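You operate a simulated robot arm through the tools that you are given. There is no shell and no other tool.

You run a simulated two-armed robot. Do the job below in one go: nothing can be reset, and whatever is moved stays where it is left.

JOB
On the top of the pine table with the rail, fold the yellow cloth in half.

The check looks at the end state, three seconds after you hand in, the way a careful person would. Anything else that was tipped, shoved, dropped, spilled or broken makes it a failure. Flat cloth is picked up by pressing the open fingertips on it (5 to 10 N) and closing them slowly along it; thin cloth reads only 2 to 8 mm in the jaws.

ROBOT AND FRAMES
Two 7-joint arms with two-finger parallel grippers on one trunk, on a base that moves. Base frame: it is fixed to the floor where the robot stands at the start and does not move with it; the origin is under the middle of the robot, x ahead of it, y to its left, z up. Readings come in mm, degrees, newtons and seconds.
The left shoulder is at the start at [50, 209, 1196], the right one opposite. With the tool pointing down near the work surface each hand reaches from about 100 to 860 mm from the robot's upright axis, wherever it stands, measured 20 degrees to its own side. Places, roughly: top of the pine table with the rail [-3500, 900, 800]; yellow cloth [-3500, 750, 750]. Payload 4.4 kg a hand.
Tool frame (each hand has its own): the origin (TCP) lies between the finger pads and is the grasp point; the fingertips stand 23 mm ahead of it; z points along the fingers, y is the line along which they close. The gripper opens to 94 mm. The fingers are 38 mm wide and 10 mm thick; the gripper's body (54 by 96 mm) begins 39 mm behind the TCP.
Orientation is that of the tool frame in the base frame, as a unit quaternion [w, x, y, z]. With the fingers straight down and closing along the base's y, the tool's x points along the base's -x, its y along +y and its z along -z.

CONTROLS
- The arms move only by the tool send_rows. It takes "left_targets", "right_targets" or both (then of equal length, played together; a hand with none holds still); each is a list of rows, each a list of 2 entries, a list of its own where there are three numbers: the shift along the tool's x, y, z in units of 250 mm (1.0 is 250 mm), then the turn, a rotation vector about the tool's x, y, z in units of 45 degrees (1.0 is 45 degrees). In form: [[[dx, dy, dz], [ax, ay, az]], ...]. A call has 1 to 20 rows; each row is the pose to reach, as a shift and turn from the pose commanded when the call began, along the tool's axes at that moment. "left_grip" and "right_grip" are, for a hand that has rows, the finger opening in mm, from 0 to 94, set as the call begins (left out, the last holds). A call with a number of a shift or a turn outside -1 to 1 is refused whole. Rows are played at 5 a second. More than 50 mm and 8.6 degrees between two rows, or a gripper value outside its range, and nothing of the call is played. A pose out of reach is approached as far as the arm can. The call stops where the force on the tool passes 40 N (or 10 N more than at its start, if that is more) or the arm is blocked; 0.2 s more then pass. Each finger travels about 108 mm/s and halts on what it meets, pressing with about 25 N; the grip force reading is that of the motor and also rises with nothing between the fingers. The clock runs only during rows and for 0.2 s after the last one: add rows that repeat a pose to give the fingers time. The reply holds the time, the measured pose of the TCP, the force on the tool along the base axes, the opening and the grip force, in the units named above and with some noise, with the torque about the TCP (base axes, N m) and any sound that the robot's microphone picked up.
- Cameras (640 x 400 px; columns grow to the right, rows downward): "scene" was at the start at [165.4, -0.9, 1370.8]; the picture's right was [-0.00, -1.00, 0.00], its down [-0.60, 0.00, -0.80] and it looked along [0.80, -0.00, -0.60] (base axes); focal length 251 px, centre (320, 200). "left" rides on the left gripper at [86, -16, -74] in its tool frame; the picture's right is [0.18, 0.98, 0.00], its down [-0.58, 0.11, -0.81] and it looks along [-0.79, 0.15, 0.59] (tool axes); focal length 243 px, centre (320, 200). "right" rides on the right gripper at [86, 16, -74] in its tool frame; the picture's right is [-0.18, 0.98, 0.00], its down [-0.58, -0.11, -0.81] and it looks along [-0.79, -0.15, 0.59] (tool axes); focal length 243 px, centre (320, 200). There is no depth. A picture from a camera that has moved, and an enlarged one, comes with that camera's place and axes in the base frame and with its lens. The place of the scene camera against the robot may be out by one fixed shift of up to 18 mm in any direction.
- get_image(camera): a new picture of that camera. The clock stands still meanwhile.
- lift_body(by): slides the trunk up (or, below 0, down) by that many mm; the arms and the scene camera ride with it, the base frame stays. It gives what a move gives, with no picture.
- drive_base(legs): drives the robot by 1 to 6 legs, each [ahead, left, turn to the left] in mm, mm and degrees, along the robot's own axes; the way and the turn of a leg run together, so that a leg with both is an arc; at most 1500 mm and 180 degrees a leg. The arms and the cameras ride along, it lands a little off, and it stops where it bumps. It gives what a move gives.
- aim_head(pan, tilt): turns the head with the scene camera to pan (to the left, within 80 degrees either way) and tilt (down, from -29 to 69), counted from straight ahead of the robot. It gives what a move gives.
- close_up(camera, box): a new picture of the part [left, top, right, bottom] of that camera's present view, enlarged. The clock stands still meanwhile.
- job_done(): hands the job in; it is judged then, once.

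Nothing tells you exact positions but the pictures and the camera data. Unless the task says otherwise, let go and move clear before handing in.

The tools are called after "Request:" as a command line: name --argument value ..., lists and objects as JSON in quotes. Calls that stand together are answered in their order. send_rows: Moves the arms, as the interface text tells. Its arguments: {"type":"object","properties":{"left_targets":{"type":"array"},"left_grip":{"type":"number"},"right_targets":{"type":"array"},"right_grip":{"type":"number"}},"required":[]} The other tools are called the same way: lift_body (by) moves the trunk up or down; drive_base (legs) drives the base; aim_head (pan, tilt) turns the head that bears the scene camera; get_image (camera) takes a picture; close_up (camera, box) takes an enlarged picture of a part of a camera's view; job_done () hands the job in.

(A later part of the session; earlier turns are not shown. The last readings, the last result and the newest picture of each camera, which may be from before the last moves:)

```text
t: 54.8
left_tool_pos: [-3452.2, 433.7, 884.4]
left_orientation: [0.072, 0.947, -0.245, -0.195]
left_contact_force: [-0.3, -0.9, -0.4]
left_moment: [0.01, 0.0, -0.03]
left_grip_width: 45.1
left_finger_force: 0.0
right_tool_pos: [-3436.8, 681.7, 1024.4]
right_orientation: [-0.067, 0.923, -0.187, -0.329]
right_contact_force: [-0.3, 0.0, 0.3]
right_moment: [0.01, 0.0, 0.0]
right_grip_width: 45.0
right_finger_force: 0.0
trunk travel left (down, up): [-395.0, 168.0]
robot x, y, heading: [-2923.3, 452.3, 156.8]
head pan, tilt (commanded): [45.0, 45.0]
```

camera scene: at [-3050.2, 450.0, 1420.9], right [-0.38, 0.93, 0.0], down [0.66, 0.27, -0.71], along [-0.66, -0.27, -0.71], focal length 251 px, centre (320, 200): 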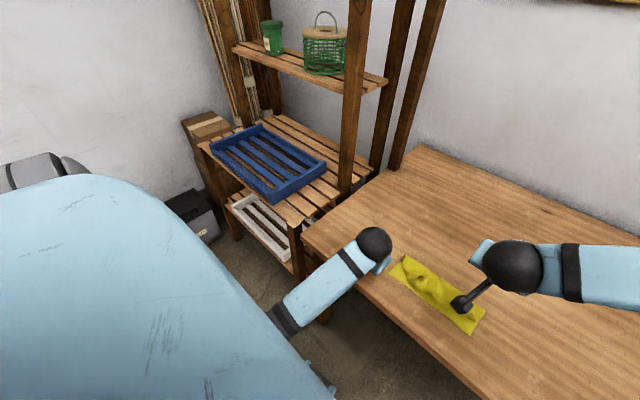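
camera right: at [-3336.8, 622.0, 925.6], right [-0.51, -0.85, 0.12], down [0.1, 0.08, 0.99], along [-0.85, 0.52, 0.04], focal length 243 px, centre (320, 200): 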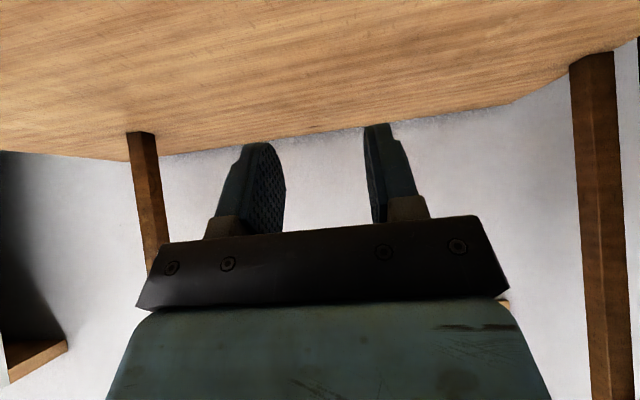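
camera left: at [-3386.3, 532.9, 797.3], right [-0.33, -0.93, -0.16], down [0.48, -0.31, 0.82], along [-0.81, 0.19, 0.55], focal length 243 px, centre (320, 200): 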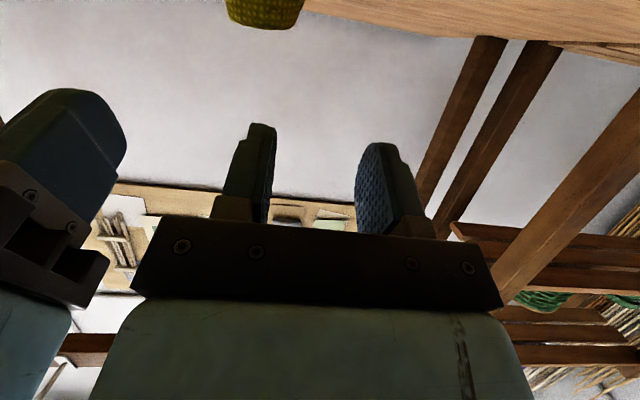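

Now I move the left hand 100 mm forward and 20 mm up, squaring it back to fingers straight down.

Request:
send_rows --left_targets '[[[-0.08, 0.009, 0.014], [0, 0, 0]], [[-0.16, 0.018, 0.028], [0.056, 0.091, -0.027]], [[-0.24, 0.027, 0.042], [0.112, 0.182, -0.053]], [[-0.32, 0.036, 0.056], [0.168, 0.272, -0.08]], [[-0.4, 0.044, 0.07], [0.224, 0.363, -0.106]], [[-0.4, 0.044, 0.07], [0.28, 0.454, -0.133]], [[-0.4, 0.044, 0.07], [0.28, 0.454, -0.133]]]'

Request:
aim_head --pan 15 --tilt 50

Request:
get_image --camera "scene"

```text
t: 56.4
left_tool_pos: [-3545.8, 471.1, 907.2]
left_orientation: [-0.001, 0.98, -0.2, 0.001]
left_contact_force: [-0.4, 0.2, -0.4]
left_moment: [0.01, -0.04, -0.01]
left_grip_width: 44.9
left_finger_force: 0.0
right_tool_pos: [-3436.5, 681.4, 1025.1]
right_orientation: [-0.067, 0.923, -0.187, -0.33]
right_contact_force: [-0.4, 0.3, 1.2]
right_moment: [0.01, 0.0, 0.0]
right_grip_width: 45.0
right_finger_force: 0.1
trunk travel left (down, up): [-395.0, 168.0]
robot x, y, heading: [-2924.6, 456.1, 157.0]
head pan, tilt (commanded): [45.0, 45.0]
```

```text
t: 57.4
left_tool_pos: [-3544.8, 472.8, 906.0]
left_orientation: [-0.001, 0.98, -0.199, 0.0]
left_contact_force: [0.4, 0.0, 0.6]
left_moment: [-0.02, -0.02, -0.02]
left_grip_width: 44.8
left_finger_force: 0.1
right_tool_pos: [-3435.9, 681.9, 1024.9]
right_orientation: [-0.068, 0.923, -0.187, -0.33]
right_contact_force: [-0.4, -1.0, -0.2]
right_moment: [0.01, 0.02, 0.0]
right_grip_width: 44.9
right_finger_force: 0.1
trunk travel left (down, up): [-395.0, 168.0]
robot x, y, heading: [-2924.9, 454.8, 157.0]
head pan, tilt (commanded): [15.0, 50.0]
```

```text
taken
camera scene: at [-3051.3, 491.2, 1472.4], right [0.14, 0.99, 0.0], down [0.76, -0.11, -0.64], along [-0.64, 0.09, -0.77], focal length 251 px, centre (320, 200)
```

scene: 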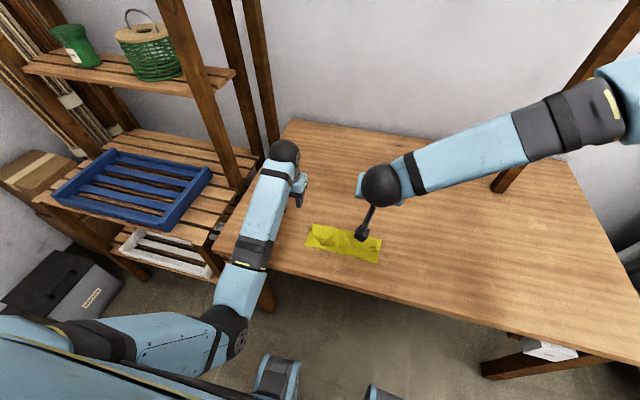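

The left arm is back in a good posture. I square the right hand too and move it to the right, clear of the cloth, to get a good look at the fold.

Request:
send_rows --right_targets '[[[0, -0.1, 0], [0, 0.146, 0]], [[0, -0.2, 0], [0, 0.292, 0]], [[0, -0.3, 0], [0, 0.438, 0]], [[0, -0.4, 0], [0, 0.584, 0]], [[0, -0.5, 0], [0, 0.73, 0]], [[0, -0.6, 0], [0, 0.876, 0]], [[0, -0.6, 0], [0, 0.876, 0]]]'

Request:
aim_head --pan 0 --tilt 50

Request:
get_image --camera "scene"

Request:
close_up --camera "scene" --box '[240, 180, 368, 260]'

```text
t: 59.0
left_tool_pos: [-3546.1, 471.5, 907.0]
left_orientation: [0.0, 0.98, -0.199, 0.001]
left_contact_force: [-1.0, -1.3, 0.0]
left_moment: [0.01, 0.02, -0.02]
left_grip_width: 44.9
left_finger_force: 0.1
right_tool_pos: [-3378.1, 818.8, 1026.2]
right_orientation: [-0.001, 0.98, -0.198, 0.002]
right_contact_force: [-0.9, -0.5, -0.2]
right_moment: [0.01, -0.01, 0.01]
right_grip_width: 45.2
right_finger_force: 0.0
trunk travel left (down, up): [-395.0, 168.0]
robot x, y, heading: [-2926.3, 454.3, 157.0]
head pan, tilt (commanded): [15.0, 50.0]
```

```text
t: 59.8
left_tool_pos: [-3545.7, 472.2, 906.2]
left_orientation: [-0.002, 0.98, -0.2, 0.0]
left_contact_force: [0.2, 0.9, -0.5]
left_moment: [0.03, 0.02, 0.01]
left_grip_width: 45.1
left_finger_force: 0.1
right_tool_pos: [-3377.6, 819.5, 1026.6]
right_orientation: [0.0, 0.98, -0.199, 0.001]
right_contact_force: [0.2, 0.3, 0.5]
right_moment: [-0.02, -0.01, -0.01]
right_grip_width: 44.8
right_finger_force: 0.1
trunk travel left (down, up): [-395.0, 168.0]
robot x, y, heading: [-2928.3, 457.5, 157.1]
head pan, tilt (commanded): [0.0, 50.0]
```

```text
taken
camera scene: at [-3045.9, 510.7, 1472.4], right [0.39, 0.92, 0.0], down [0.71, -0.3, -0.64], along [-0.59, 0.25, -0.77], focal length 251 px, centre (320, 200)
```

scene: 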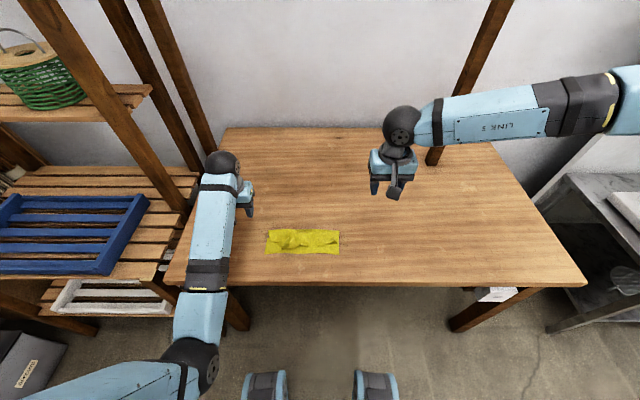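

```text
5.00 times, centred on (304, 220) of scene
camera zoom: at [-3045.9, 510.7, 1472.4], right [0.39, 0.92, 0.0], down [0.71, -0.3, -0.64], along [-0.59, 0.25, -0.77], focal length 1255 px, centre (400, 100)
```

zoom: 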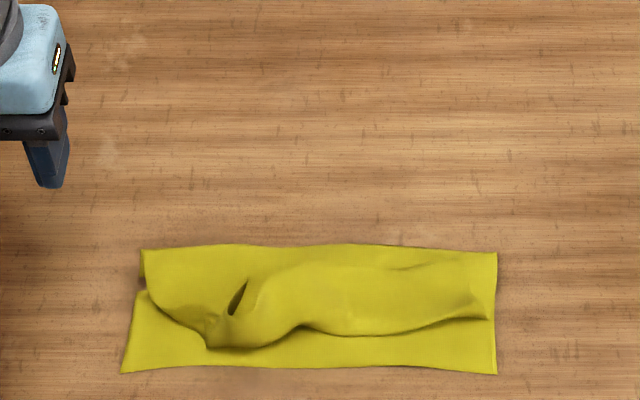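

The flap lies over the lower layer, but its edge stops 15–45 mm short of the near edge, with some wrinkles at left. I zoom in to plan the smoothing.

Request:
close_up --camera "scene" --box '[260, 222, 346, 262]'

Request:
get_image --camera "left"

Request:
get_image --camera "right"

```text
7.44 times, centred on (303, 242) of scene
camera zoom: at [-3045.9, 510.7, 1472.4], right [0.39, 0.92, 0.0], down [0.71, -0.3, -0.64], along [-0.59, 0.25, -0.77], focal length 1867 px, centre (446, -113)
```

zoom: 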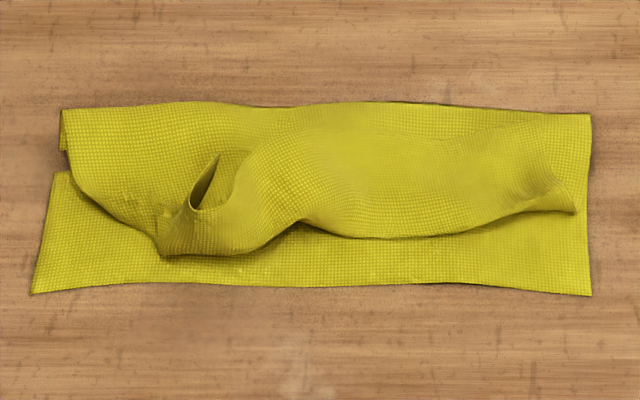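

```text
taken
camera left: at [-3459.0, 453.4, 980.6], right [-0.21, -0.98, 0.0], down [-0.58, 0.13, 0.81], along [-0.79, 0.17, -0.59], focal length 243 px, centre (320, 200)
```

left: 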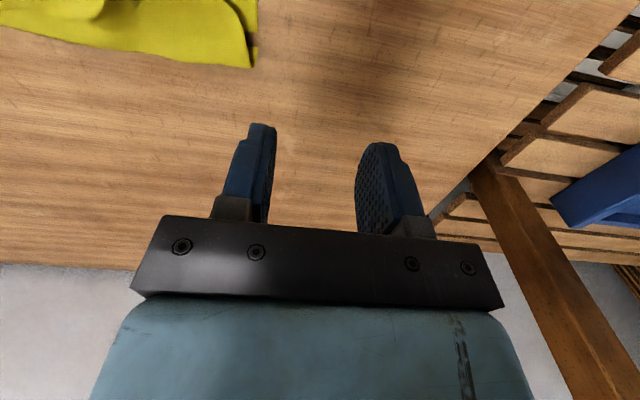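

```text
taken
camera right: at [-3304.0, 770.6, 1100.9], right [-0.55, -0.83, 0.0], down [-0.5, 0.33, 0.8], along [-0.67, 0.45, -0.59], focal length 243 px, centre (320, 200)
```

right: 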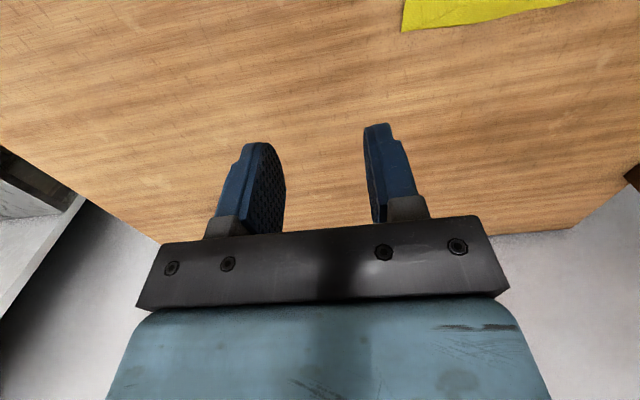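

The fold line lies ~91 mm from the near edge (should be ~112), and the flap's edge is bunched and ends short. I'll regrip the flap's edge with fingers straight down and re-lay it. First I get a low front view with the left wrist camera.

Request:
send_rows --left_targets '[[[0.15, -0.06, 0.04], [0, 0, 0]], [[0.3, -0.12, 0.09], [0, 0, 0]], [[0.45, -0.18, 0.135], [0, 0, 0]], [[0.6, -0.24, 0.18], [0, 0, 0]], [[0.752, -0.304, 0.224], [0, 0, 0]], [[0.752, -0.304, 0.224], [0, 0, 0]]]'

Request:
get_image --camera "left"

Request:
get_image --camera "scene"

```text
t: 60.6
left_tool_pos: [-3505.6, 498.3, 962.2]
left_orientation: [-0.017, 0.976, -0.197, -0.095]
left_contact_force: [0.5, 0.2, 0.5]
left_moment: [-0.03, 0.02, -0.01]
left_grip_width: 45.1
left_finger_force: 0.0
right_tool_pos: [-3377.5, 819.3, 1026.8]
right_orientation: [-0.001, 0.98, -0.198, 0.001]
right_contact_force: [0.7, -0.8, -1.1]
right_moment: [0.01, 0.01, -0.01]
right_grip_width: 45.1
right_finger_force: 0.0
trunk travel left (down, up): [-395.0, 168.0]
robot x, y, heading: [-2923.7, 457.0, 157.1]
head pan, tilt (commanded): [0.0, 50.0]
stopped in row 3 (left hand): the arm was blocked; the commanded pose is now the measured one
```

```text
taken
camera left: at [-3408.1, 474.5, 1019.5], right [-0.21, -0.98, -0.03], down [-0.42, 0.06, 0.9], along [-0.88, 0.21, -0.43], focal length 243 px, centre (320, 200)
```

left: 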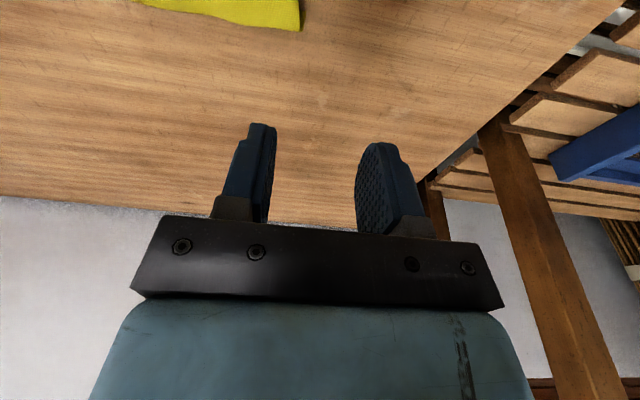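

```text
taken
camera scene: at [-3045.3, 510.7, 1472.5], right [0.39, 0.92, 0.0], down [0.7, -0.3, -0.64], along [-0.59, 0.25, -0.77], focal length 251 px, centre (320, 200)
```

scene: 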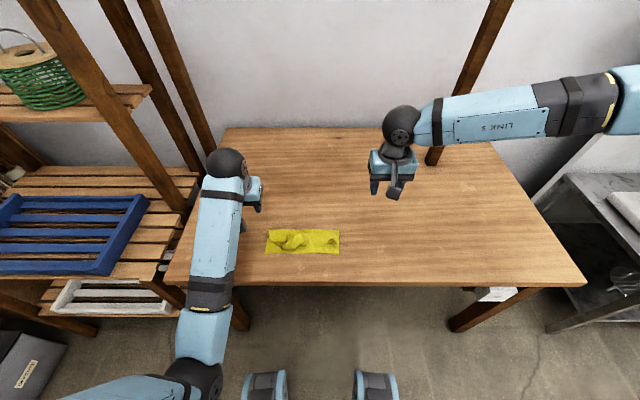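

The left elbow is tucked in front of my torso, limiting how near the hand can come. I back the base up 130 mm so that all work on the cloth happens farther out; hands are high and clear.

Request:
drive_base --legs '[[-130, 0, 0]]'

Request:
get_image --camera "scene"

```text
t: 61.8
left_tool_pos: [-3388.9, 448.1, 962.7]
left_orientation: [-0.017, 0.976, -0.196, -0.095]
left_contact_force: [0.1, 0.3, 0.0]
left_moment: [-0.02, -0.01, 0.01]
left_grip_width: 44.9
left_finger_force: 0.0
right_tool_pos: [-3260.5, 769.2, 1025.8]
right_orientation: [-0.001, 0.98, -0.198, 0.002]
right_contact_force: [0.5, -0.8, 0.2]
right_moment: [0.01, 0.03, -0.02]
right_grip_width: 44.9
right_finger_force: 0.1
trunk travel left (down, up): [-395.0, 168.0]
robot x, y, heading: [-2805.7, 404.4, 157.5]
head pan, tilt (commanded): [0.0, 50.0]
```

```text
taken
camera scene: at [-2928.6, 461.0, 1472.4], right [0.39, 0.92, 0.0], down [0.71, -0.3, -0.64], along [-0.59, 0.25, -0.77], focal length 251 px, centre (320, 200)
```

scene: 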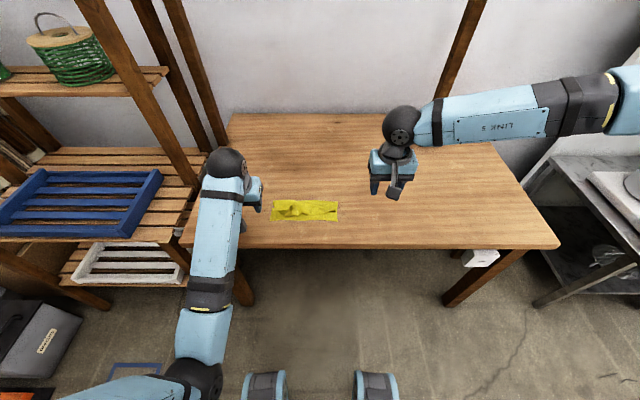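

The base is 127 mm farther back; the cloth is now at 642–733 mm ahead. I straighten and park the left hand to the left of the cloth, and bring the right hand low in front for a front view of the fold.

Request:
send_rows --left_targets '[[[-0.09, 0.05, 0.05], [0, 0.061, 0]], [[-0.18, 0.1, 0.1], [0, 0.122, 0]], [[-0.27, 0.15, 0.18], [0, 0.183, 0]], [[-0.355, 0.2, 0.273], [0, 0.244, 0]], [[-0.355, 0.2, 0.273], [0, 0.244, 0]]]'

Request:
send_rows --right_targets '[[[0.022, 0.131, 0.1], [0, 0, 0]], [[0.044, 0.262, 0.2], [0, 0, 0]], [[0.065, 0.393, 0.3], [0, 0, 0]], [[0.087, 0.523, 0.4], [0, 0, 0]], [[0.109, 0.654, 0.5], [0, 0, 0]], [[0.13, 0.785, 0.6], [0, 0, 0]], [[0.152, 0.916, 0.704], [0, 0, 0]], [[0.152, 0.916, 0.704], [0, 0, 0]]]'

Request:
get_image --camera "scene"

Request:
get_image --camera "right"

```text
t: 63.0
left_tool_pos: [-3499.9, 437.9, 914.5]
left_orientation: [0.002, 0.98, -0.198, 0.0]
left_contact_force: [0.1, -0.6, 0.7]
left_moment: [-0.03, -0.02, -0.02]
left_grip_width: 45.0
left_finger_force: 0.1
right_tool_pos: [-3260.2, 768.5, 1027.8]
right_orientation: [0.001, 0.98, -0.199, 0.002]
right_contact_force: [-0.4, 0.5, 0.0]
right_moment: [0.0, -0.01, 0.0]
right_grip_width: 45.1
right_finger_force: 0.1
trunk travel left (down, up): [-395.0, 168.0]
robot x, y, heading: [-2809.1, 406.2, 156.9]
head pan, tilt (commanded): [0.0, 50.0]
```

```text
t: 64.8
left_tool_pos: [-3500.9, 439.1, 912.6]
left_orientation: [0.002, 0.98, -0.197, -0.001]
left_contact_force: [0.3, 0.1, 0.4]
left_moment: [0.01, -0.02, 0.0]
left_grip_width: 44.9
left_finger_force: 0.0
right_tool_pos: [-3315.1, 543.2, 850.5]
right_orientation: [0.001, 0.98, -0.2, 0.001]
right_contact_force: [-0.1, 0.8, 0.2]
right_moment: [-0.01, 0.03, -0.04]
right_grip_width: 45.1
right_finger_force: 0.1
trunk travel left (down, up): [-395.0, 168.0]
robot x, y, heading: [-2805.3, 407.1, 157.1]
head pan, tilt (commanded): [0.0, 50.0]
```

```text
taken
camera scene: at [-2928.3, 461.8, 1472.4], right [0.39, 0.92, 0.0], down [0.71, -0.3, -0.64], along [-0.59, 0.25, -0.77], focal length 251 px, centre (320, 200)
```

scene: 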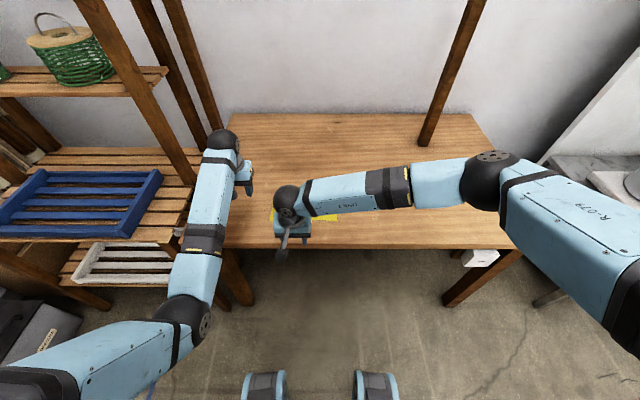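

```text
taken
camera right: at [-3241.8, 494.5, 925.0], right [-0.55, -0.83, 0.0], down [-0.49, 0.33, 0.8], along [-0.67, 0.45, -0.59], focal length 243 px, centre (320, 200)
```

right: 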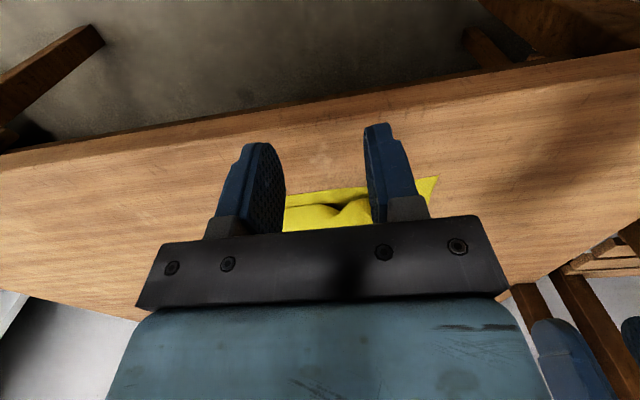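

The gripper blocks its own forward view, so the scene camera is better. I move the right hand back to the right and zoom in on the fold.

Request:
send_rows --right_targets '[[[-0.08, -0.17, -0.03], [0, 0, 0]], [[-0.16, -0.34, -0.06], [0, 0, 0]], [[-0.24, -0.5, -0.09], [0, 0, 0]], [[-0.32, -0.66, -0.12], [0, 0, 0]], [[-0.4, -0.8, -0.15], [0, 0, 0]], [[-0.48, -0.9, -0.15], [0, 0, 0]], [[-0.48, -0.9, -0.15], [0, 0, 0]]]'

Request:
aim_head --pan 0 --tilt 48

Request:
close_up --camera "scene" --box '[264, 190, 350, 240]'

Request:
get_image --camera "scene"

Request:
get_image --camera "right"

Request:
get_image --camera "left"

```text
t: 66.4
left_tool_pos: [-3500.7, 437.8, 913.9]
left_orientation: [0.001, 0.98, -0.198, 0.0]
left_contact_force: [-0.5, 0.5, -0.4]
left_moment: [-0.01, -0.02, 0.02]
left_grip_width: 44.9
left_finger_force: 0.2
right_tool_pos: [-3339.9, 798.0, 888.3]
right_orientation: [-0.001, 0.98, -0.198, 0.002]
right_contact_force: [-0.8, -0.3, -0.6]
right_moment: [0.01, 0.01, 0.04]
right_grip_width: 45.0
right_finger_force: 0.0
trunk travel left (down, up): [-395.0, 168.0]
robot x, y, heading: [-2802.7, 404.7, 157.2]
head pan, tilt (commanded): [0.0, 50.0]
```

```text
t: 67.1
left_tool_pos: [-3499.5, 438.8, 913.5]
left_orientation: [0.002, 0.98, -0.198, -0.001]
left_contact_force: [0.4, -0.2, -0.3]
left_moment: [-0.06, 0.02, -0.02]
left_grip_width: 45.0
left_finger_force: 0.1
right_tool_pos: [-3339.5, 798.5, 887.5]
right_orientation: [0.0, 0.98, -0.198, 0.001]
right_contact_force: [-0.2, 0.6, 0.1]
right_moment: [-0.03, 0.0, 0.04]
right_grip_width: 45.0
right_finger_force: 0.2
trunk travel left (down, up): [-395.0, 168.0]
robot x, y, heading: [-2805.8, 403.6, 157.0]
head pan, tilt (commanded): [0.0, 48.0]
```

```text
7.44 times, centred on (307, 215) of scene
camera zoom: at [-2930.4, 461.7, 1475.1], right [0.39, 0.92, 0.0], down [0.68, -0.29, -0.67], along [-0.62, 0.26, -0.74], focal length 1867 px, centre (417, 88)
```

zoom: 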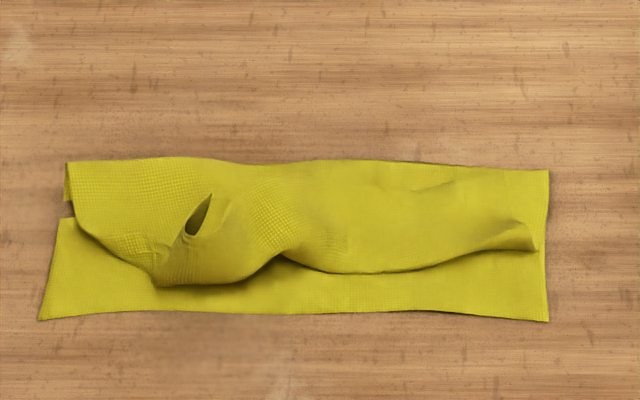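

```text
taken
camera scene: at [-2930.4, 461.7, 1475.1], right [0.39, 0.92, 0.0], down [0.68, -0.29, -0.67], along [-0.62, 0.26, -0.74], focal length 251 px, centre (320, 200)
```

scene: 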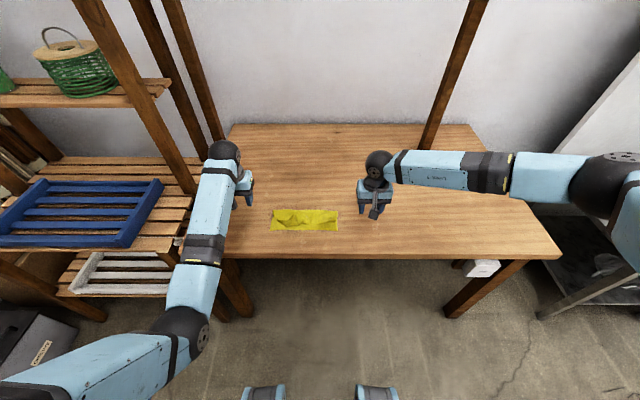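

```text
taken
camera right: at [-3265.7, 749.9, 962.3], right [-0.55, -0.83, 0.0], down [-0.5, 0.33, 0.8], along [-0.67, 0.45, -0.59], focal length 243 px, centre (320, 200)
```

right: 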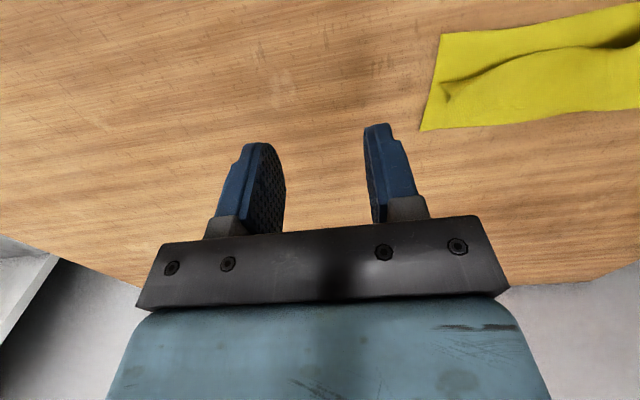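

```text
taken
camera left: at [-3414.1, 420.3, 987.9], right [-0.21, -0.98, 0.0], down [-0.58, 0.13, 0.81], along [-0.79, 0.17, -0.59], focal length 243 px, centre (320, 200)
```

left: 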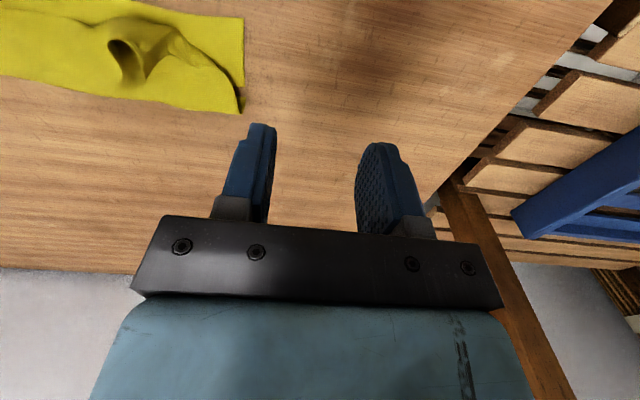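

Both wrist cameras now see the cloth's ends; I enlarge those views to judge the bunches.

Request:
close_up --camera "left" --box '[0, 0, 260, 130]'

Request:
close_up --camera "right" --box '[400, 0, 640, 140]'

```text
2.46 times, centred on (130, 65) of left
camera zoom: at [-3414.1, 420.3, 987.9], right [-0.21, -0.98, 0.0], down [-0.58, 0.13, 0.81], along [-0.79, 0.17, -0.59], focal length 597 px, centre (788, 532)
```

zoom: 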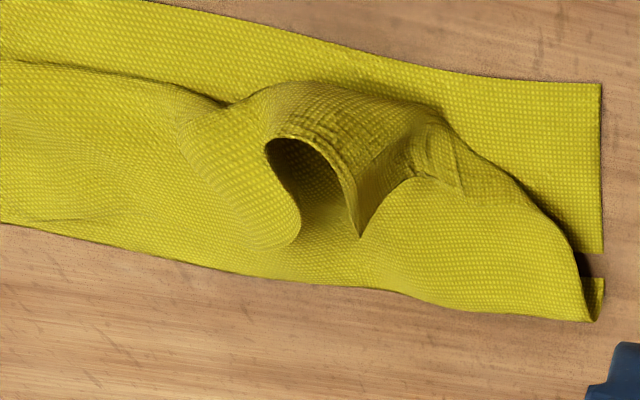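

```text
2.67 times, centred on (520, 70) of right
camera zoom: at [-3265.7, 749.9, 962.3], right [-0.55, -0.83, 0.0], down [-0.5, 0.33, 0.8], along [-0.67, 0.45, -0.59], focal length 647 px, centre (-213, 547)
```

zoom: 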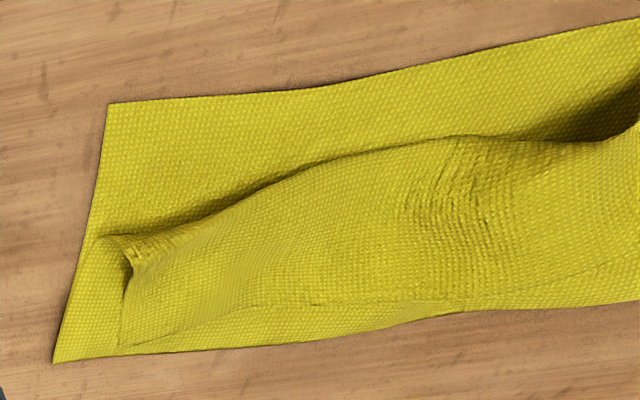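

The enlarged views show the flap's edge partly curled back on itself (a small tunnel at left, a curled corner at right). I zoom in more on these and the middle from the available cameras to plan a clean regrip.

Request:
close_up --camera "right" --box '[420, 60, 500, 135]'

Request:
close_up --camera "right" --box '[500, 0, 640, 120]'

Request:
close_up --camera "left" --box '[80, 10, 250, 120]'

Request:
close_up --camera "scene" --box '[300, 205, 342, 232]'

```text
5.33 times, centred on (460, 98) of right
camera zoom: at [-3265.7, 749.9, 962.3], right [-0.55, -0.83, 0.0], down [-0.5, 0.33, 0.8], along [-0.67, 0.45, -0.59], focal length 1294 px, centre (-427, 747)
```

zoom: 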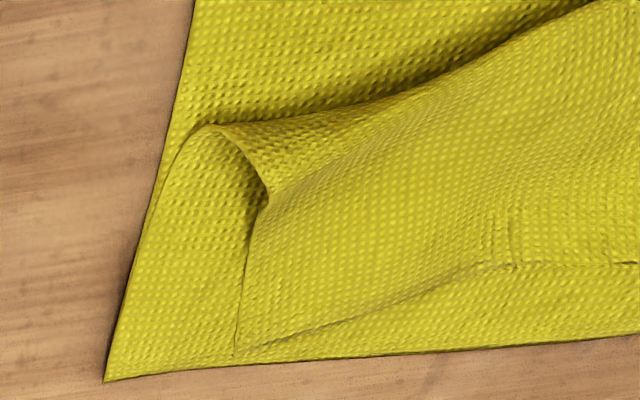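

```text
3.33 times, centred on (570, 60) of right
camera zoom: at [-3265.7, 749.9, 962.3], right [-0.55, -0.83, 0.0], down [-0.5, 0.33, 0.8], along [-0.67, 0.45, -0.59], focal length 809 px, centre (-513, 667)
```

zoom: 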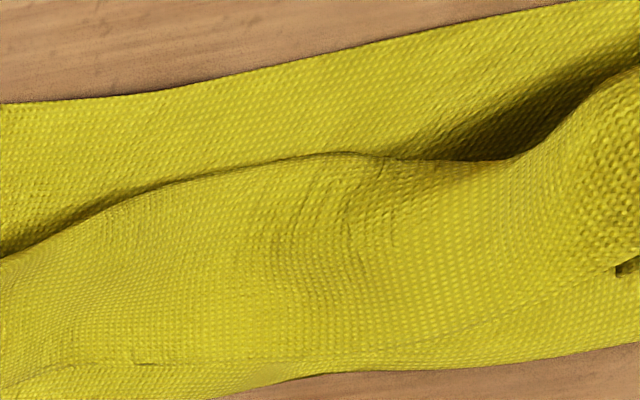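

```text
3.64 times, centred on (165, 65) of left
camera zoom: at [-3414.1, 420.3, 987.9], right [-0.21, -0.98, 0.0], down [-0.58, 0.13, 0.81], along [-0.79, 0.17, -0.59], focal length 882 px, centre (884, 691)
```

zoom: 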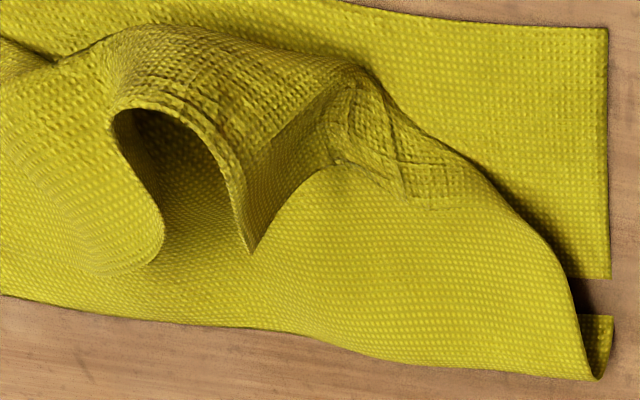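

```text
14.81 times, centred on (321, 218) of scene
camera zoom: at [-2930.4, 461.7, 1475.1], right [0.39, 0.92, 0.0], down [0.68, -0.29, -0.67], along [-0.62, 0.26, -0.74], focal length 3718 px, centre (305, -74)
```

zoom: 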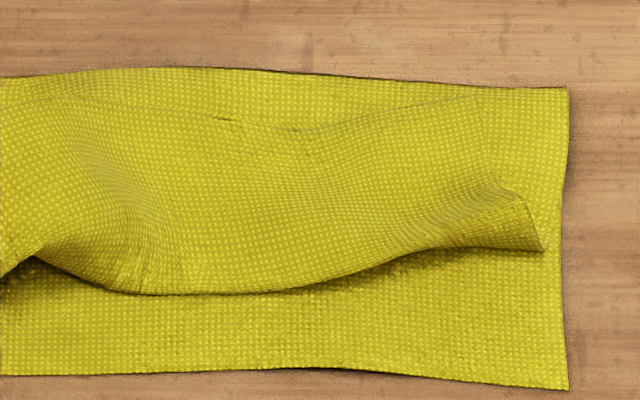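

The views show what happened: the dropped flap collapsed accordion-wise, its free edge now lying on top and pointing forward. I'll regrip that edge and lay it down low instead of dropping it. To allow a strong tilt near the table the wrist camera must be on the upper side, so I test turning the right hand half round about its finger axis, up in the air.

Request:
send_rows --right_targets '[[[0, -0.04, -0.04], [0, 0, 0.167]], [[0, -0.08, -0.08], [0, 0, 0.333]], [[0, -0.12, -0.12], [0, 0, 0.5]], [[0, -0.12, -0.16], [0, 0, 0.667]], [[0, -0.12, -0.2], [0, 0, 0.833]], [[0, -0.12, -0.2], [0, 0, 1.0]], [[0, -0.12, -0.2], [0, 0, 1.0]]]'

Request:
send_rows --right_targets '[[[0, 0, 0], [0, 0, 0.167]], [[0, 0, 0], [0, 0, 0.333]], [[0, 0, 0], [0, 0, 0.5]], [[0, 0, 0], [0, 0, 0.667]], [[0, 0, 0], [0, 0, 0.833]], [[0, 0, 0], [0, 0, 1.0]], [[0, 0, 0], [0, 0, 1.0]]]'

Request:
get_image --camera "scene"

```text
t: 68.7
left_tool_pos: [-3499.3, 438.5, 912.1]
left_orientation: [0.002, 0.98, -0.198, 0.0]
left_contact_force: [-0.5, -1.1, 0.5]
left_moment: [0.01, 0.0, -0.04]
left_grip_width: 45.0
left_finger_force: 0.1
right_tool_pos: [-3326.1, 823.8, 939.0]
right_orientation: [-0.002, 0.829, -0.559, 0.001]
right_contact_force: [0.0, -0.3, 0.3]
right_moment: [0.04, 0.02, -0.03]
right_grip_width: 45.1
right_finger_force: 0.1
trunk travel left (down, up): [-395.0, 168.0]
robot x, y, heading: [-2808.9, 405.5, 157.2]
head pan, tilt (commanded): [0.0, 48.0]
```

```text
t: 70.3
left_tool_pos: [-3500.2, 439.2, 912.6]
left_orientation: [0.002, 0.98, -0.198, -0.001]
left_contact_force: [-0.7, 1.1, 0.2]
left_moment: [-0.02, 0.02, -0.01]
left_grip_width: 45.0
left_finger_force: 0.2
right_tool_pos: [-3326.1, 824.3, 936.6]
right_orientation: [0.002, -0.552, 0.834, -0.001]
right_contact_force: [0.2, -0.9, 0.3]
right_moment: [0.0, 0.02, 0.01]
right_grip_width: 45.2
right_finger_force: 0.0
trunk travel left (down, up): [-395.0, 168.0]
robot x, y, heading: [-2805.9, 406.2, 157.1]
head pan, tilt (commanded): [0.0, 48.0]
```

```text
taken
camera scene: at [-2930.4, 461.6, 1475.1], right [0.39, 0.92, 0.0], down [0.68, -0.29, -0.67], along [-0.62, 0.26, -0.74], focal length 251 px, centre (320, 200)
```

scene: 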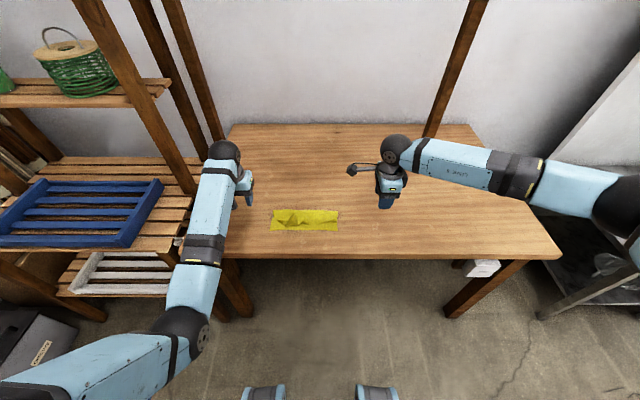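

90° turned without trouble (the camera now points left). I continue to 180°.

Request:
send_rows --right_targets '[[[0, 0, 0], [0, 0, 0.167]], [[0, 0, 0], [0, 0, 0.333]], [[0, 0, 0], [0, 0, 0.5]], [[0, 0, 0], [0, 0, 0.667]], [[0, 0, 0], [0, 0, 0.833]], [[0, 0, 0], [0, 0, 1.0]], [[0, 0, 0], [0, 0, 1.0]]]'

Request:
send_rows --right_targets '[[[0, 0, 0], [0, 0, 0.167]], [[0, 0, 0], [0, 0, 0.333]], [[0, 0, 0], [0, 0, 0.5]], [[0, 0, 0], [0, 0, 0.667]], [[0, 0, 0], [0, 0, 0.833]], [[0, 0, 0], [0, 0, 1.0]], [[0, 0, 0], [0, 0, 1.0]]]'

Request:
get_image --camera "scene"

```text
t: 71.9
left_tool_pos: [-3499.9, 438.7, 913.2]
left_orientation: [0.002, 0.98, -0.198, 0.0]
left_contact_force: [0.0, 0.1, 0.1]
left_moment: [0.0, -0.01, -0.03]
left_grip_width: 44.9
left_finger_force: 0.1
right_tool_pos: [-3325.7, 824.5, 936.5]
right_orientation: [0.002, -0.191, 0.982, -0.001]
right_contact_force: [-0.5, -0.6, -0.5]
right_moment: [0.02, -0.02, 0.0]
right_grip_width: 44.9
right_finger_force: 0.0
trunk travel left (down, up): [-395.0, 168.0]
robot x, y, heading: [-2809.6, 407.3, 157.0]
head pan, tilt (commanded): [0.0, 48.0]
```

```text
t: 73.5
left_tool_pos: [-3500.7, 438.4, 913.2]
left_orientation: [0.002, 0.98, -0.197, -0.001]
left_contact_force: [0.6, -0.2, -0.5]
left_moment: [0.0, 0.0, 0.03]
left_grip_width: 44.7
left_finger_force: 0.0
right_tool_pos: [-3325.8, 825.7, 938.5]
right_orientation: [0.002, 0.199, 0.98, 0.001]
right_contact_force: [0.4, 0.4, 0.2]
right_moment: [-0.01, -0.03, -0.04]
right_grip_width: 45.1
right_finger_force: 0.0
trunk travel left (down, up): [-395.0, 168.0]
robot x, y, heading: [-2807.2, 405.8, 157.1]
head pan, tilt (commanded): [0.0, 48.0]
```

```text
taken
camera scene: at [-2930.4, 461.7, 1475.1], right [0.39, 0.92, 0.0], down [0.68, -0.29, -0.67], along [-0.62, 0.26, -0.74], focal length 251 px, centre (320, 200)
```

scene: 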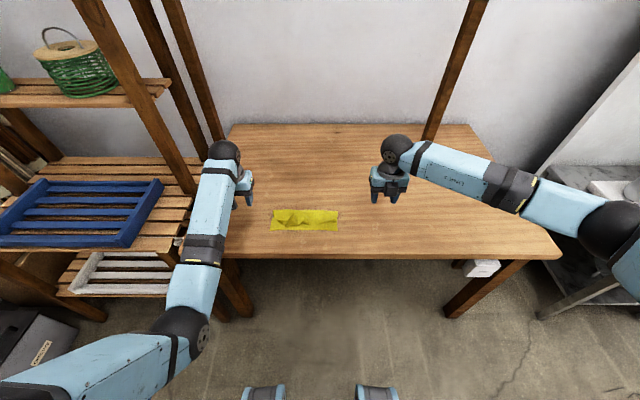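

The right hand reaches the reversed yaw with its camera on the far side. I do the mirrored turn with the left hand.

Request:
send_rows --left_targets '[[[0, 0, 0], [0, 0, -0.167]], [[0, 0, 0], [0, 0, -0.333]], [[0, 0, 0], [0, 0, -0.5]], [[0, 0, 0], [0, 0, -0.667]], [[0, 0, 0], [0, 0, -0.833]], [[0, 0, 0], [0, 0, -1.0]], [[0, 0, 0], [0, 0, -1.0]]]'

Request:
send_rows --left_targets '[[[0, 0, 0], [0, 0, -0.167]], [[0, 0, 0], [0, 0, -0.333]], [[0, 0, 0], [0, 0, -0.5]], [[0, 0, 0], [0, 0, -0.667]], [[0, 0, 0], [0, 0, -0.833]], [[0, 0, 0], [0, 0, -1.0]], [[0, 0, 0], [0, 0, -1.0]]]'

Request:
get_image --camera "scene"

```text
t: 75.1
left_tool_pos: [-3500.0, 439.4, 914.0]
left_orientation: [0.001, 0.981, 0.193, -0.002]
left_contact_force: [0.3, 0.3, 0.4]
left_moment: [-0.01, 0.01, 0.0]
left_grip_width: 44.8
left_finger_force: 0.1
right_tool_pos: [-3324.8, 824.9, 936.8]
right_orientation: [0.002, 0.198, 0.98, 0.001]
right_contact_force: [0.0, -0.1, -0.9]
right_moment: [0.0, 0.01, 0.01]
right_grip_width: 45.1
right_finger_force: 0.1
trunk travel left (down, up): [-395.0, 168.0]
robot x, y, heading: [-2805.0, 401.8, 157.3]
head pan, tilt (commanded): [0.0, 48.0]
```

```text
t: 76.9
left_tool_pos: [-3525.6, 386.0, 913.1]
left_orientation: [0.022, 0.819, 0.573, -0.034]
left_contact_force: [-0.6, -0.2, -0.3]
left_moment: [-0.01, 0.01, 0.02]
left_grip_width: 45.0
left_finger_force: 0.1
right_tool_pos: [-3325.1, 824.5, 938.0]
right_orientation: [0.002, 0.199, 0.98, 0.0]
right_contact_force: [0.3, 0.4, 0.2]
right_moment: [0.0, -0.02, 0.02]
right_grip_width: 45.1
right_finger_force: 0.0
trunk travel left (down, up): [-395.0, 168.0]
robot x, y, heading: [-2808.2, 405.4, 157.1]
head pan, tilt (commanded): [0.0, 48.0]
stopped in row 7 (left hand): the arm was blocked; the commanded pose is now the measured one
```

```text
taken
camera scene: at [-2930.5, 461.5, 1475.1], right [0.39, 0.92, 0.0], down [0.68, -0.29, -0.67], along [-0.62, 0.26, -0.74], focal length 251 px, centre (320, 200)
```

scene: 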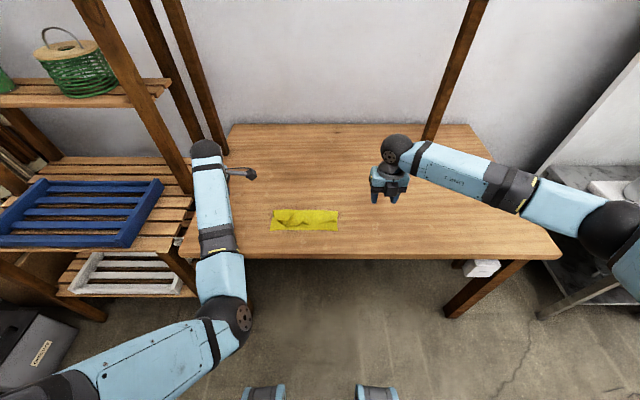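

The left arm blocks at about 90° that way (its elbow swings inward). I turn it back the other way, which should also swing the elbow outward again.

Request:
send_rows --left_targets '[[[0, 0, -0.02], [0, 0, 0.167]], [[0, 0, -0.04], [0, 0, 0.333]], [[0, 0, -0.04], [0, 0, 0.5]], [[0, 0, -0.04], [0, 0, 0.667]], [[0, 0, -0.04], [0, 0, 0.833]], [[0, 0, -0.04], [0, 0, 1.0]], [[0, 0, -0.04], [0, 0, 1.0]]]'

Request:
send_rows --left_targets '[[[0, 0, 0], [0, 0, 0.167]], [[0, 0, 0], [0, 0, 0.333]], [[0, 0, 0], [0, 0, 0.5]], [[0, 0, 0], [0, 0, 0.667]], [[0, 0, 0], [0, 0, 0.833]], [[0, 0, 0], [0, 0, 1.0]], [[0, 0, 0], [0, 0, 1.0]]]'

Request:
get_image --camera "scene"

```text
t: 78.5
left_tool_pos: [-3523.8, 389.0, 922.4]
left_orientation: [0.031, 0.976, 0.214, -0.022]
left_contact_force: [-0.2, -0.4, 0.2]
left_moment: [-0.01, 0.02, 0.01]
left_grip_width: 45.0
left_finger_force: 0.0
right_tool_pos: [-3324.8, 826.3, 937.4]
right_orientation: [0.001, 0.199, 0.98, 0.0]
right_contact_force: [-0.4, 0.2, 0.2]
right_moment: [0.01, 0.01, 0.0]
right_grip_width: 45.0
right_finger_force: 0.1
trunk travel left (down, up): [-395.0, 168.0]
robot x, y, heading: [-2800.0, 407.0, 157.0]
head pan, tilt (commanded): [0.0, 48.0]
```

```text
t: 80.1
left_tool_pos: [-3523.7, 389.6, 923.0]
left_orientation: [0.037, 0.984, -0.176, -0.009]
left_contact_force: [0.4, -0.8, -0.2]
left_moment: [0.02, -0.01, -0.01]
left_grip_width: 44.8
left_finger_force: 0.1
right_tool_pos: [-3324.4, 825.2, 936.8]
right_orientation: [0.002, 0.199, 0.98, 0.0]
right_contact_force: [-0.2, 0.7, 0.1]
right_moment: [0.02, 0.0, 0.01]
right_grip_width: 44.9
right_finger_force: 0.0
trunk travel left (down, up): [-395.0, 168.0]
robot x, y, heading: [-2808.3, 403.2, 157.4]
head pan, tilt (commanded): [0.0, 48.0]
```

```text
taken
camera scene: at [-2930.3, 461.9, 1475.1], right [0.39, 0.92, 0.0], down [0.68, -0.29, -0.67], along [-0.62, 0.26, -0.74], focal length 251 px, centre (320, 200)
```

scene: 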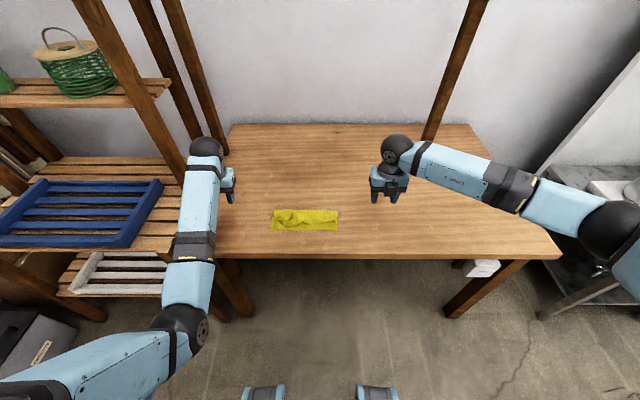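

Good, the elbow follows outward. I shift 40 mm right and continue turning the left hand the other way.

Request:
send_rows --left_targets '[[[0, -0.06, 0], [0, 0, 0.167]], [[0, -0.12, 0], [0, 0, 0.333]], [[0, -0.16, 0], [0, 0, 0.5]], [[0, -0.16, 0], [0, 0, 0.667]], [[0, -0.16, 0], [0, 0, 0.833]], [[0, -0.16, 0], [0, 0, 1.0]], [[0, -0.16, 0], [0, 0, 1.0]]]'

Request:
send_rows --left_targets '[[[0, 0, 0], [0, 0, 0.167]], [[0, 0, 0], [0, 0, 0.333]], [[0, 0, 0], [0, 0, 0.5]], [[0, 0, 0], [0, 0, 0.667]], [[0, 0, 0], [0, 0, 0.833]], [[0, 0, 0], [0, 0, 1.0]], [[0, 0, 0], [0, 0, 1.0]]]'

Request:
get_image --camera "scene"

```text
t: 81.7
left_tool_pos: [-3511.6, 427.0, 919.2]
left_orientation: [0.037, 0.841, -0.539, 0.006]
left_contact_force: [0.4, -0.2, 1.0]
left_moment: [-0.04, -0.01, 0.01]
left_grip_width: 44.7
left_finger_force: 0.1
right_tool_pos: [-3324.7, 825.7, 937.5]
right_orientation: [0.002, 0.199, 0.98, -0.001]
right_contact_force: [-0.7, -0.3, -0.1]
right_moment: [0.0, 0.03, 0.01]
right_grip_width: 44.9
right_finger_force: 0.0
trunk travel left (down, up): [-395.0, 168.0]
robot x, y, heading: [-2808.0, 405.0, 157.1]
head pan, tilt (commanded): [0.0, 48.0]
```

```text
t: 83.3
left_tool_pos: [-3510.3, 426.4, 919.5]
left_orientation: [-0.032, -0.572, 0.82, -0.02]
left_contact_force: [0.6, -0.3, -1.7]
left_moment: [0.03, -0.02, 0.01]
left_grip_width: 44.9
left_finger_force: 0.1
right_tool_pos: [-3325.5, 825.6, 936.7]
right_orientation: [0.003, 0.199, 0.98, -0.001]
right_contact_force: [0.2, 0.5, 0.8]
right_moment: [-0.01, 0.02, -0.01]
right_grip_width: 45.0
right_finger_force: 0.1
trunk travel left (down, up): [-395.0, 168.0]
robot x, y, heading: [-2803.9, 405.1, 157.1]
head pan, tilt (commanded): [0.0, 48.0]
```

```text
taken
camera scene: at [-2930.3, 461.9, 1475.1], right [0.39, 0.92, 0.0], down [0.68, -0.29, -0.67], along [-0.62, 0.26, -0.74], focal length 251 px, centre (320, 200)
```

scene: 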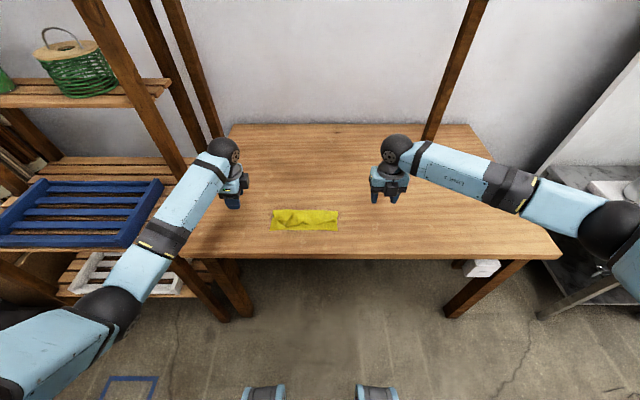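

The left elbow is swinging outward nicely. I continue 45° at a time.

Request:
send_rows --left_targets '[[[0, 0, 0], [0, 0, 0.167]], [[0, 0, 0], [0, 0, 0.333]], [[0, 0, 0], [0, 0, 0.5]], [[0, 0, 0], [0, 0, 0.667]], [[0, 0, 0], [0, 0, 0.833]], [[0, 0, 0], [0, 0, 1.0]], [[0, 0, 0], [0, 0, 1.0]]]'

Request:
get_image --camera "scene"

```text
t: 84.9
left_tool_pos: [-3510.8, 427.7, 918.8]
left_orientation: [-0.022, -0.215, 0.976, -0.031]
left_contact_force: [0.4, 1.2, -0.3]
left_moment: [-0.01, -0.02, -0.01]
left_grip_width: 45.0
left_finger_force: 0.1
right_tool_pos: [-3323.8, 825.5, 938.3]
right_orientation: [0.001, 0.199, 0.98, 0.001]
right_contact_force: [0.7, -0.2, -0.1]
right_moment: [-0.02, 0.02, 0.0]
right_grip_width: 45.2
right_finger_force: 0.1
trunk travel left (down, up): [-395.0, 168.0]
robot x, y, heading: [-2805.2, 404.5, 157.3]
head pan, tilt (commanded): [0.0, 48.0]
```

```text
taken
camera scene: at [-2930.4, 461.8, 1475.1], right [0.39, 0.92, 0.0], down [0.68, -0.29, -0.67], along [-0.62, 0.26, -0.74], focal length 251 px, centre (320, 200)
```

scene: 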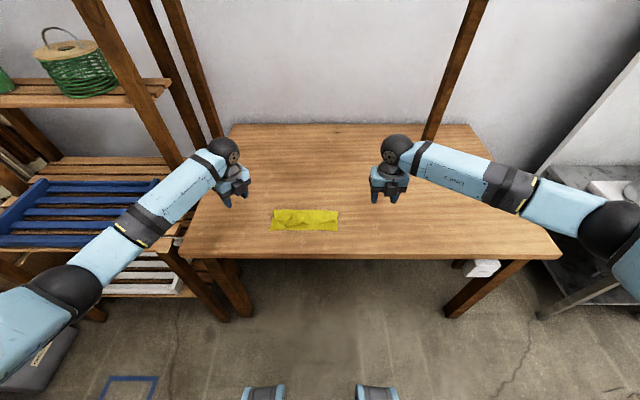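

Elbow is now well outside and clear of the shelf. Final turn for the left hand, squaring its tilt at the same time.

Request:
send_rows --left_targets '[[[0, 0, 0], [-0.014, -0.006, 0.159]], [[0, 0, 0], [-0.027, -0.012, 0.318]], [[0, 0, 0], [-0.041, -0.018, 0.478]], [[0, 0, 0], [-0.055, -0.024, 0.637]], [[0, 0, 0], [-0.068, -0.03, 0.796]], [[0, 0, 0], [-0.082, -0.036, 0.955]], [[0, 0, 0], [-0.082, -0.036, 0.955]]]'

Request:
send_rows --left_targets '[[[0, 0, 0], [-0.009, -0.004, 0.106]], [[0, 0, 0], [-0.009, -0.004, 0.106]]]'

Request:
get_image --camera "scene"

Request:
get_image --camera "left"

Request:
get_image --camera "right"

```text
t: 86.5
left_tool_pos: [-3509.5, 427.2, 919.3]
left_orientation: [-0.002, 0.159, 0.987, -0.005]
left_contact_force: [-0.3, -0.1, -0.2]
left_moment: [0.0, -0.01, 0.01]
left_grip_width: 44.7
left_finger_force: 0.1
right_tool_pos: [-3326.0, 825.5, 938.2]
right_orientation: [0.002, 0.199, 0.98, 0.0]
right_contact_force: [0.2, 0.4, 0.3]
right_moment: [0.0, 0.0, 0.01]
right_grip_width: 44.9
right_finger_force: 0.0
trunk travel left (down, up): [-395.0, 168.0]
robot x, y, heading: [-2807.6, 406.4, 157.2]
head pan, tilt (commanded): [0.0, 48.0]
```

```text
t: 87.1
left_tool_pos: [-3509.1, 426.8, 919.1]
left_orientation: [0.0, 0.199, 0.98, -0.002]
left_contact_force: [-0.4, 0.3, -0.5]
left_moment: [0.01, -0.01, 0.0]
left_grip_width: 45.1
left_finger_force: 0.2
right_tool_pos: [-3324.8, 824.6, 937.1]
right_orientation: [0.001, 0.199, 0.98, 0.0]
right_contact_force: [-0.5, -0.2, 0.6]
right_moment: [-0.03, 0.03, -0.02]
right_grip_width: 45.2
right_finger_force: 0.1
trunk travel left (down, up): [-395.0, 168.0]
robot x, y, heading: [-2808.3, 407.8, 157.2]
head pan, tilt (commanded): [0.0, 48.0]
```

```text
taken
camera scene: at [-2930.4, 461.7, 1475.1], right [0.39, 0.92, 0.0], down [0.68, -0.29, -0.67], along [-0.62, 0.26, -0.74], focal length 251 px, centre (320, 200)
```

scene: 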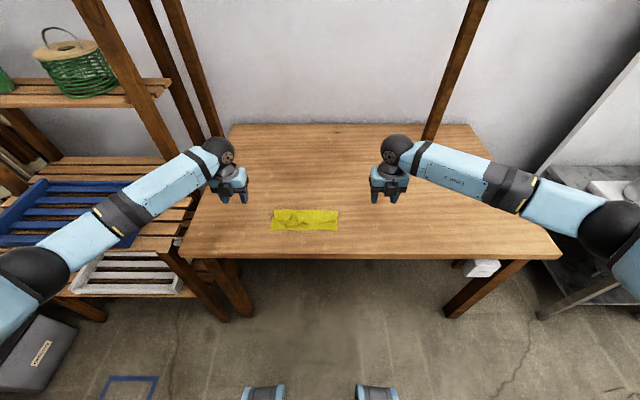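

```text
taken
camera left: at [-3596.0, 445.4, 993.8], right [0.21, 0.98, 0.0], down [0.58, -0.13, 0.81], along [0.79, -0.17, -0.59], focal length 243 px, centre (320, 200)
```

left: 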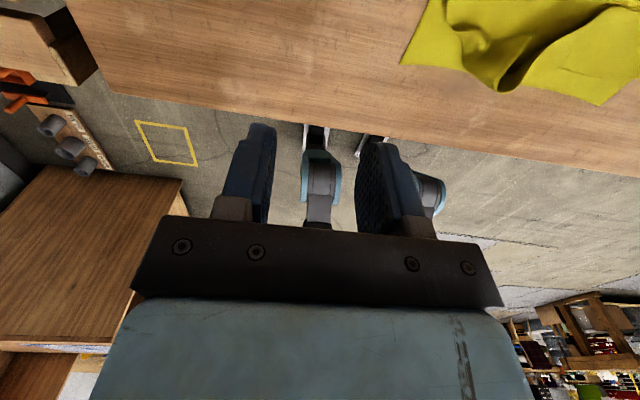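

```text
taken
camera right: at [-3398.3, 874.1, 1011.9], right [0.55, 0.83, 0.0], down [0.49, -0.33, 0.81], along [0.67, -0.45, -0.59], focal length 243 px, centre (320, 200)
```

right: 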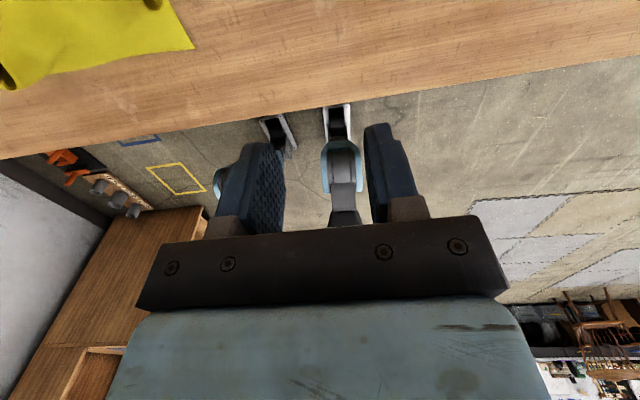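

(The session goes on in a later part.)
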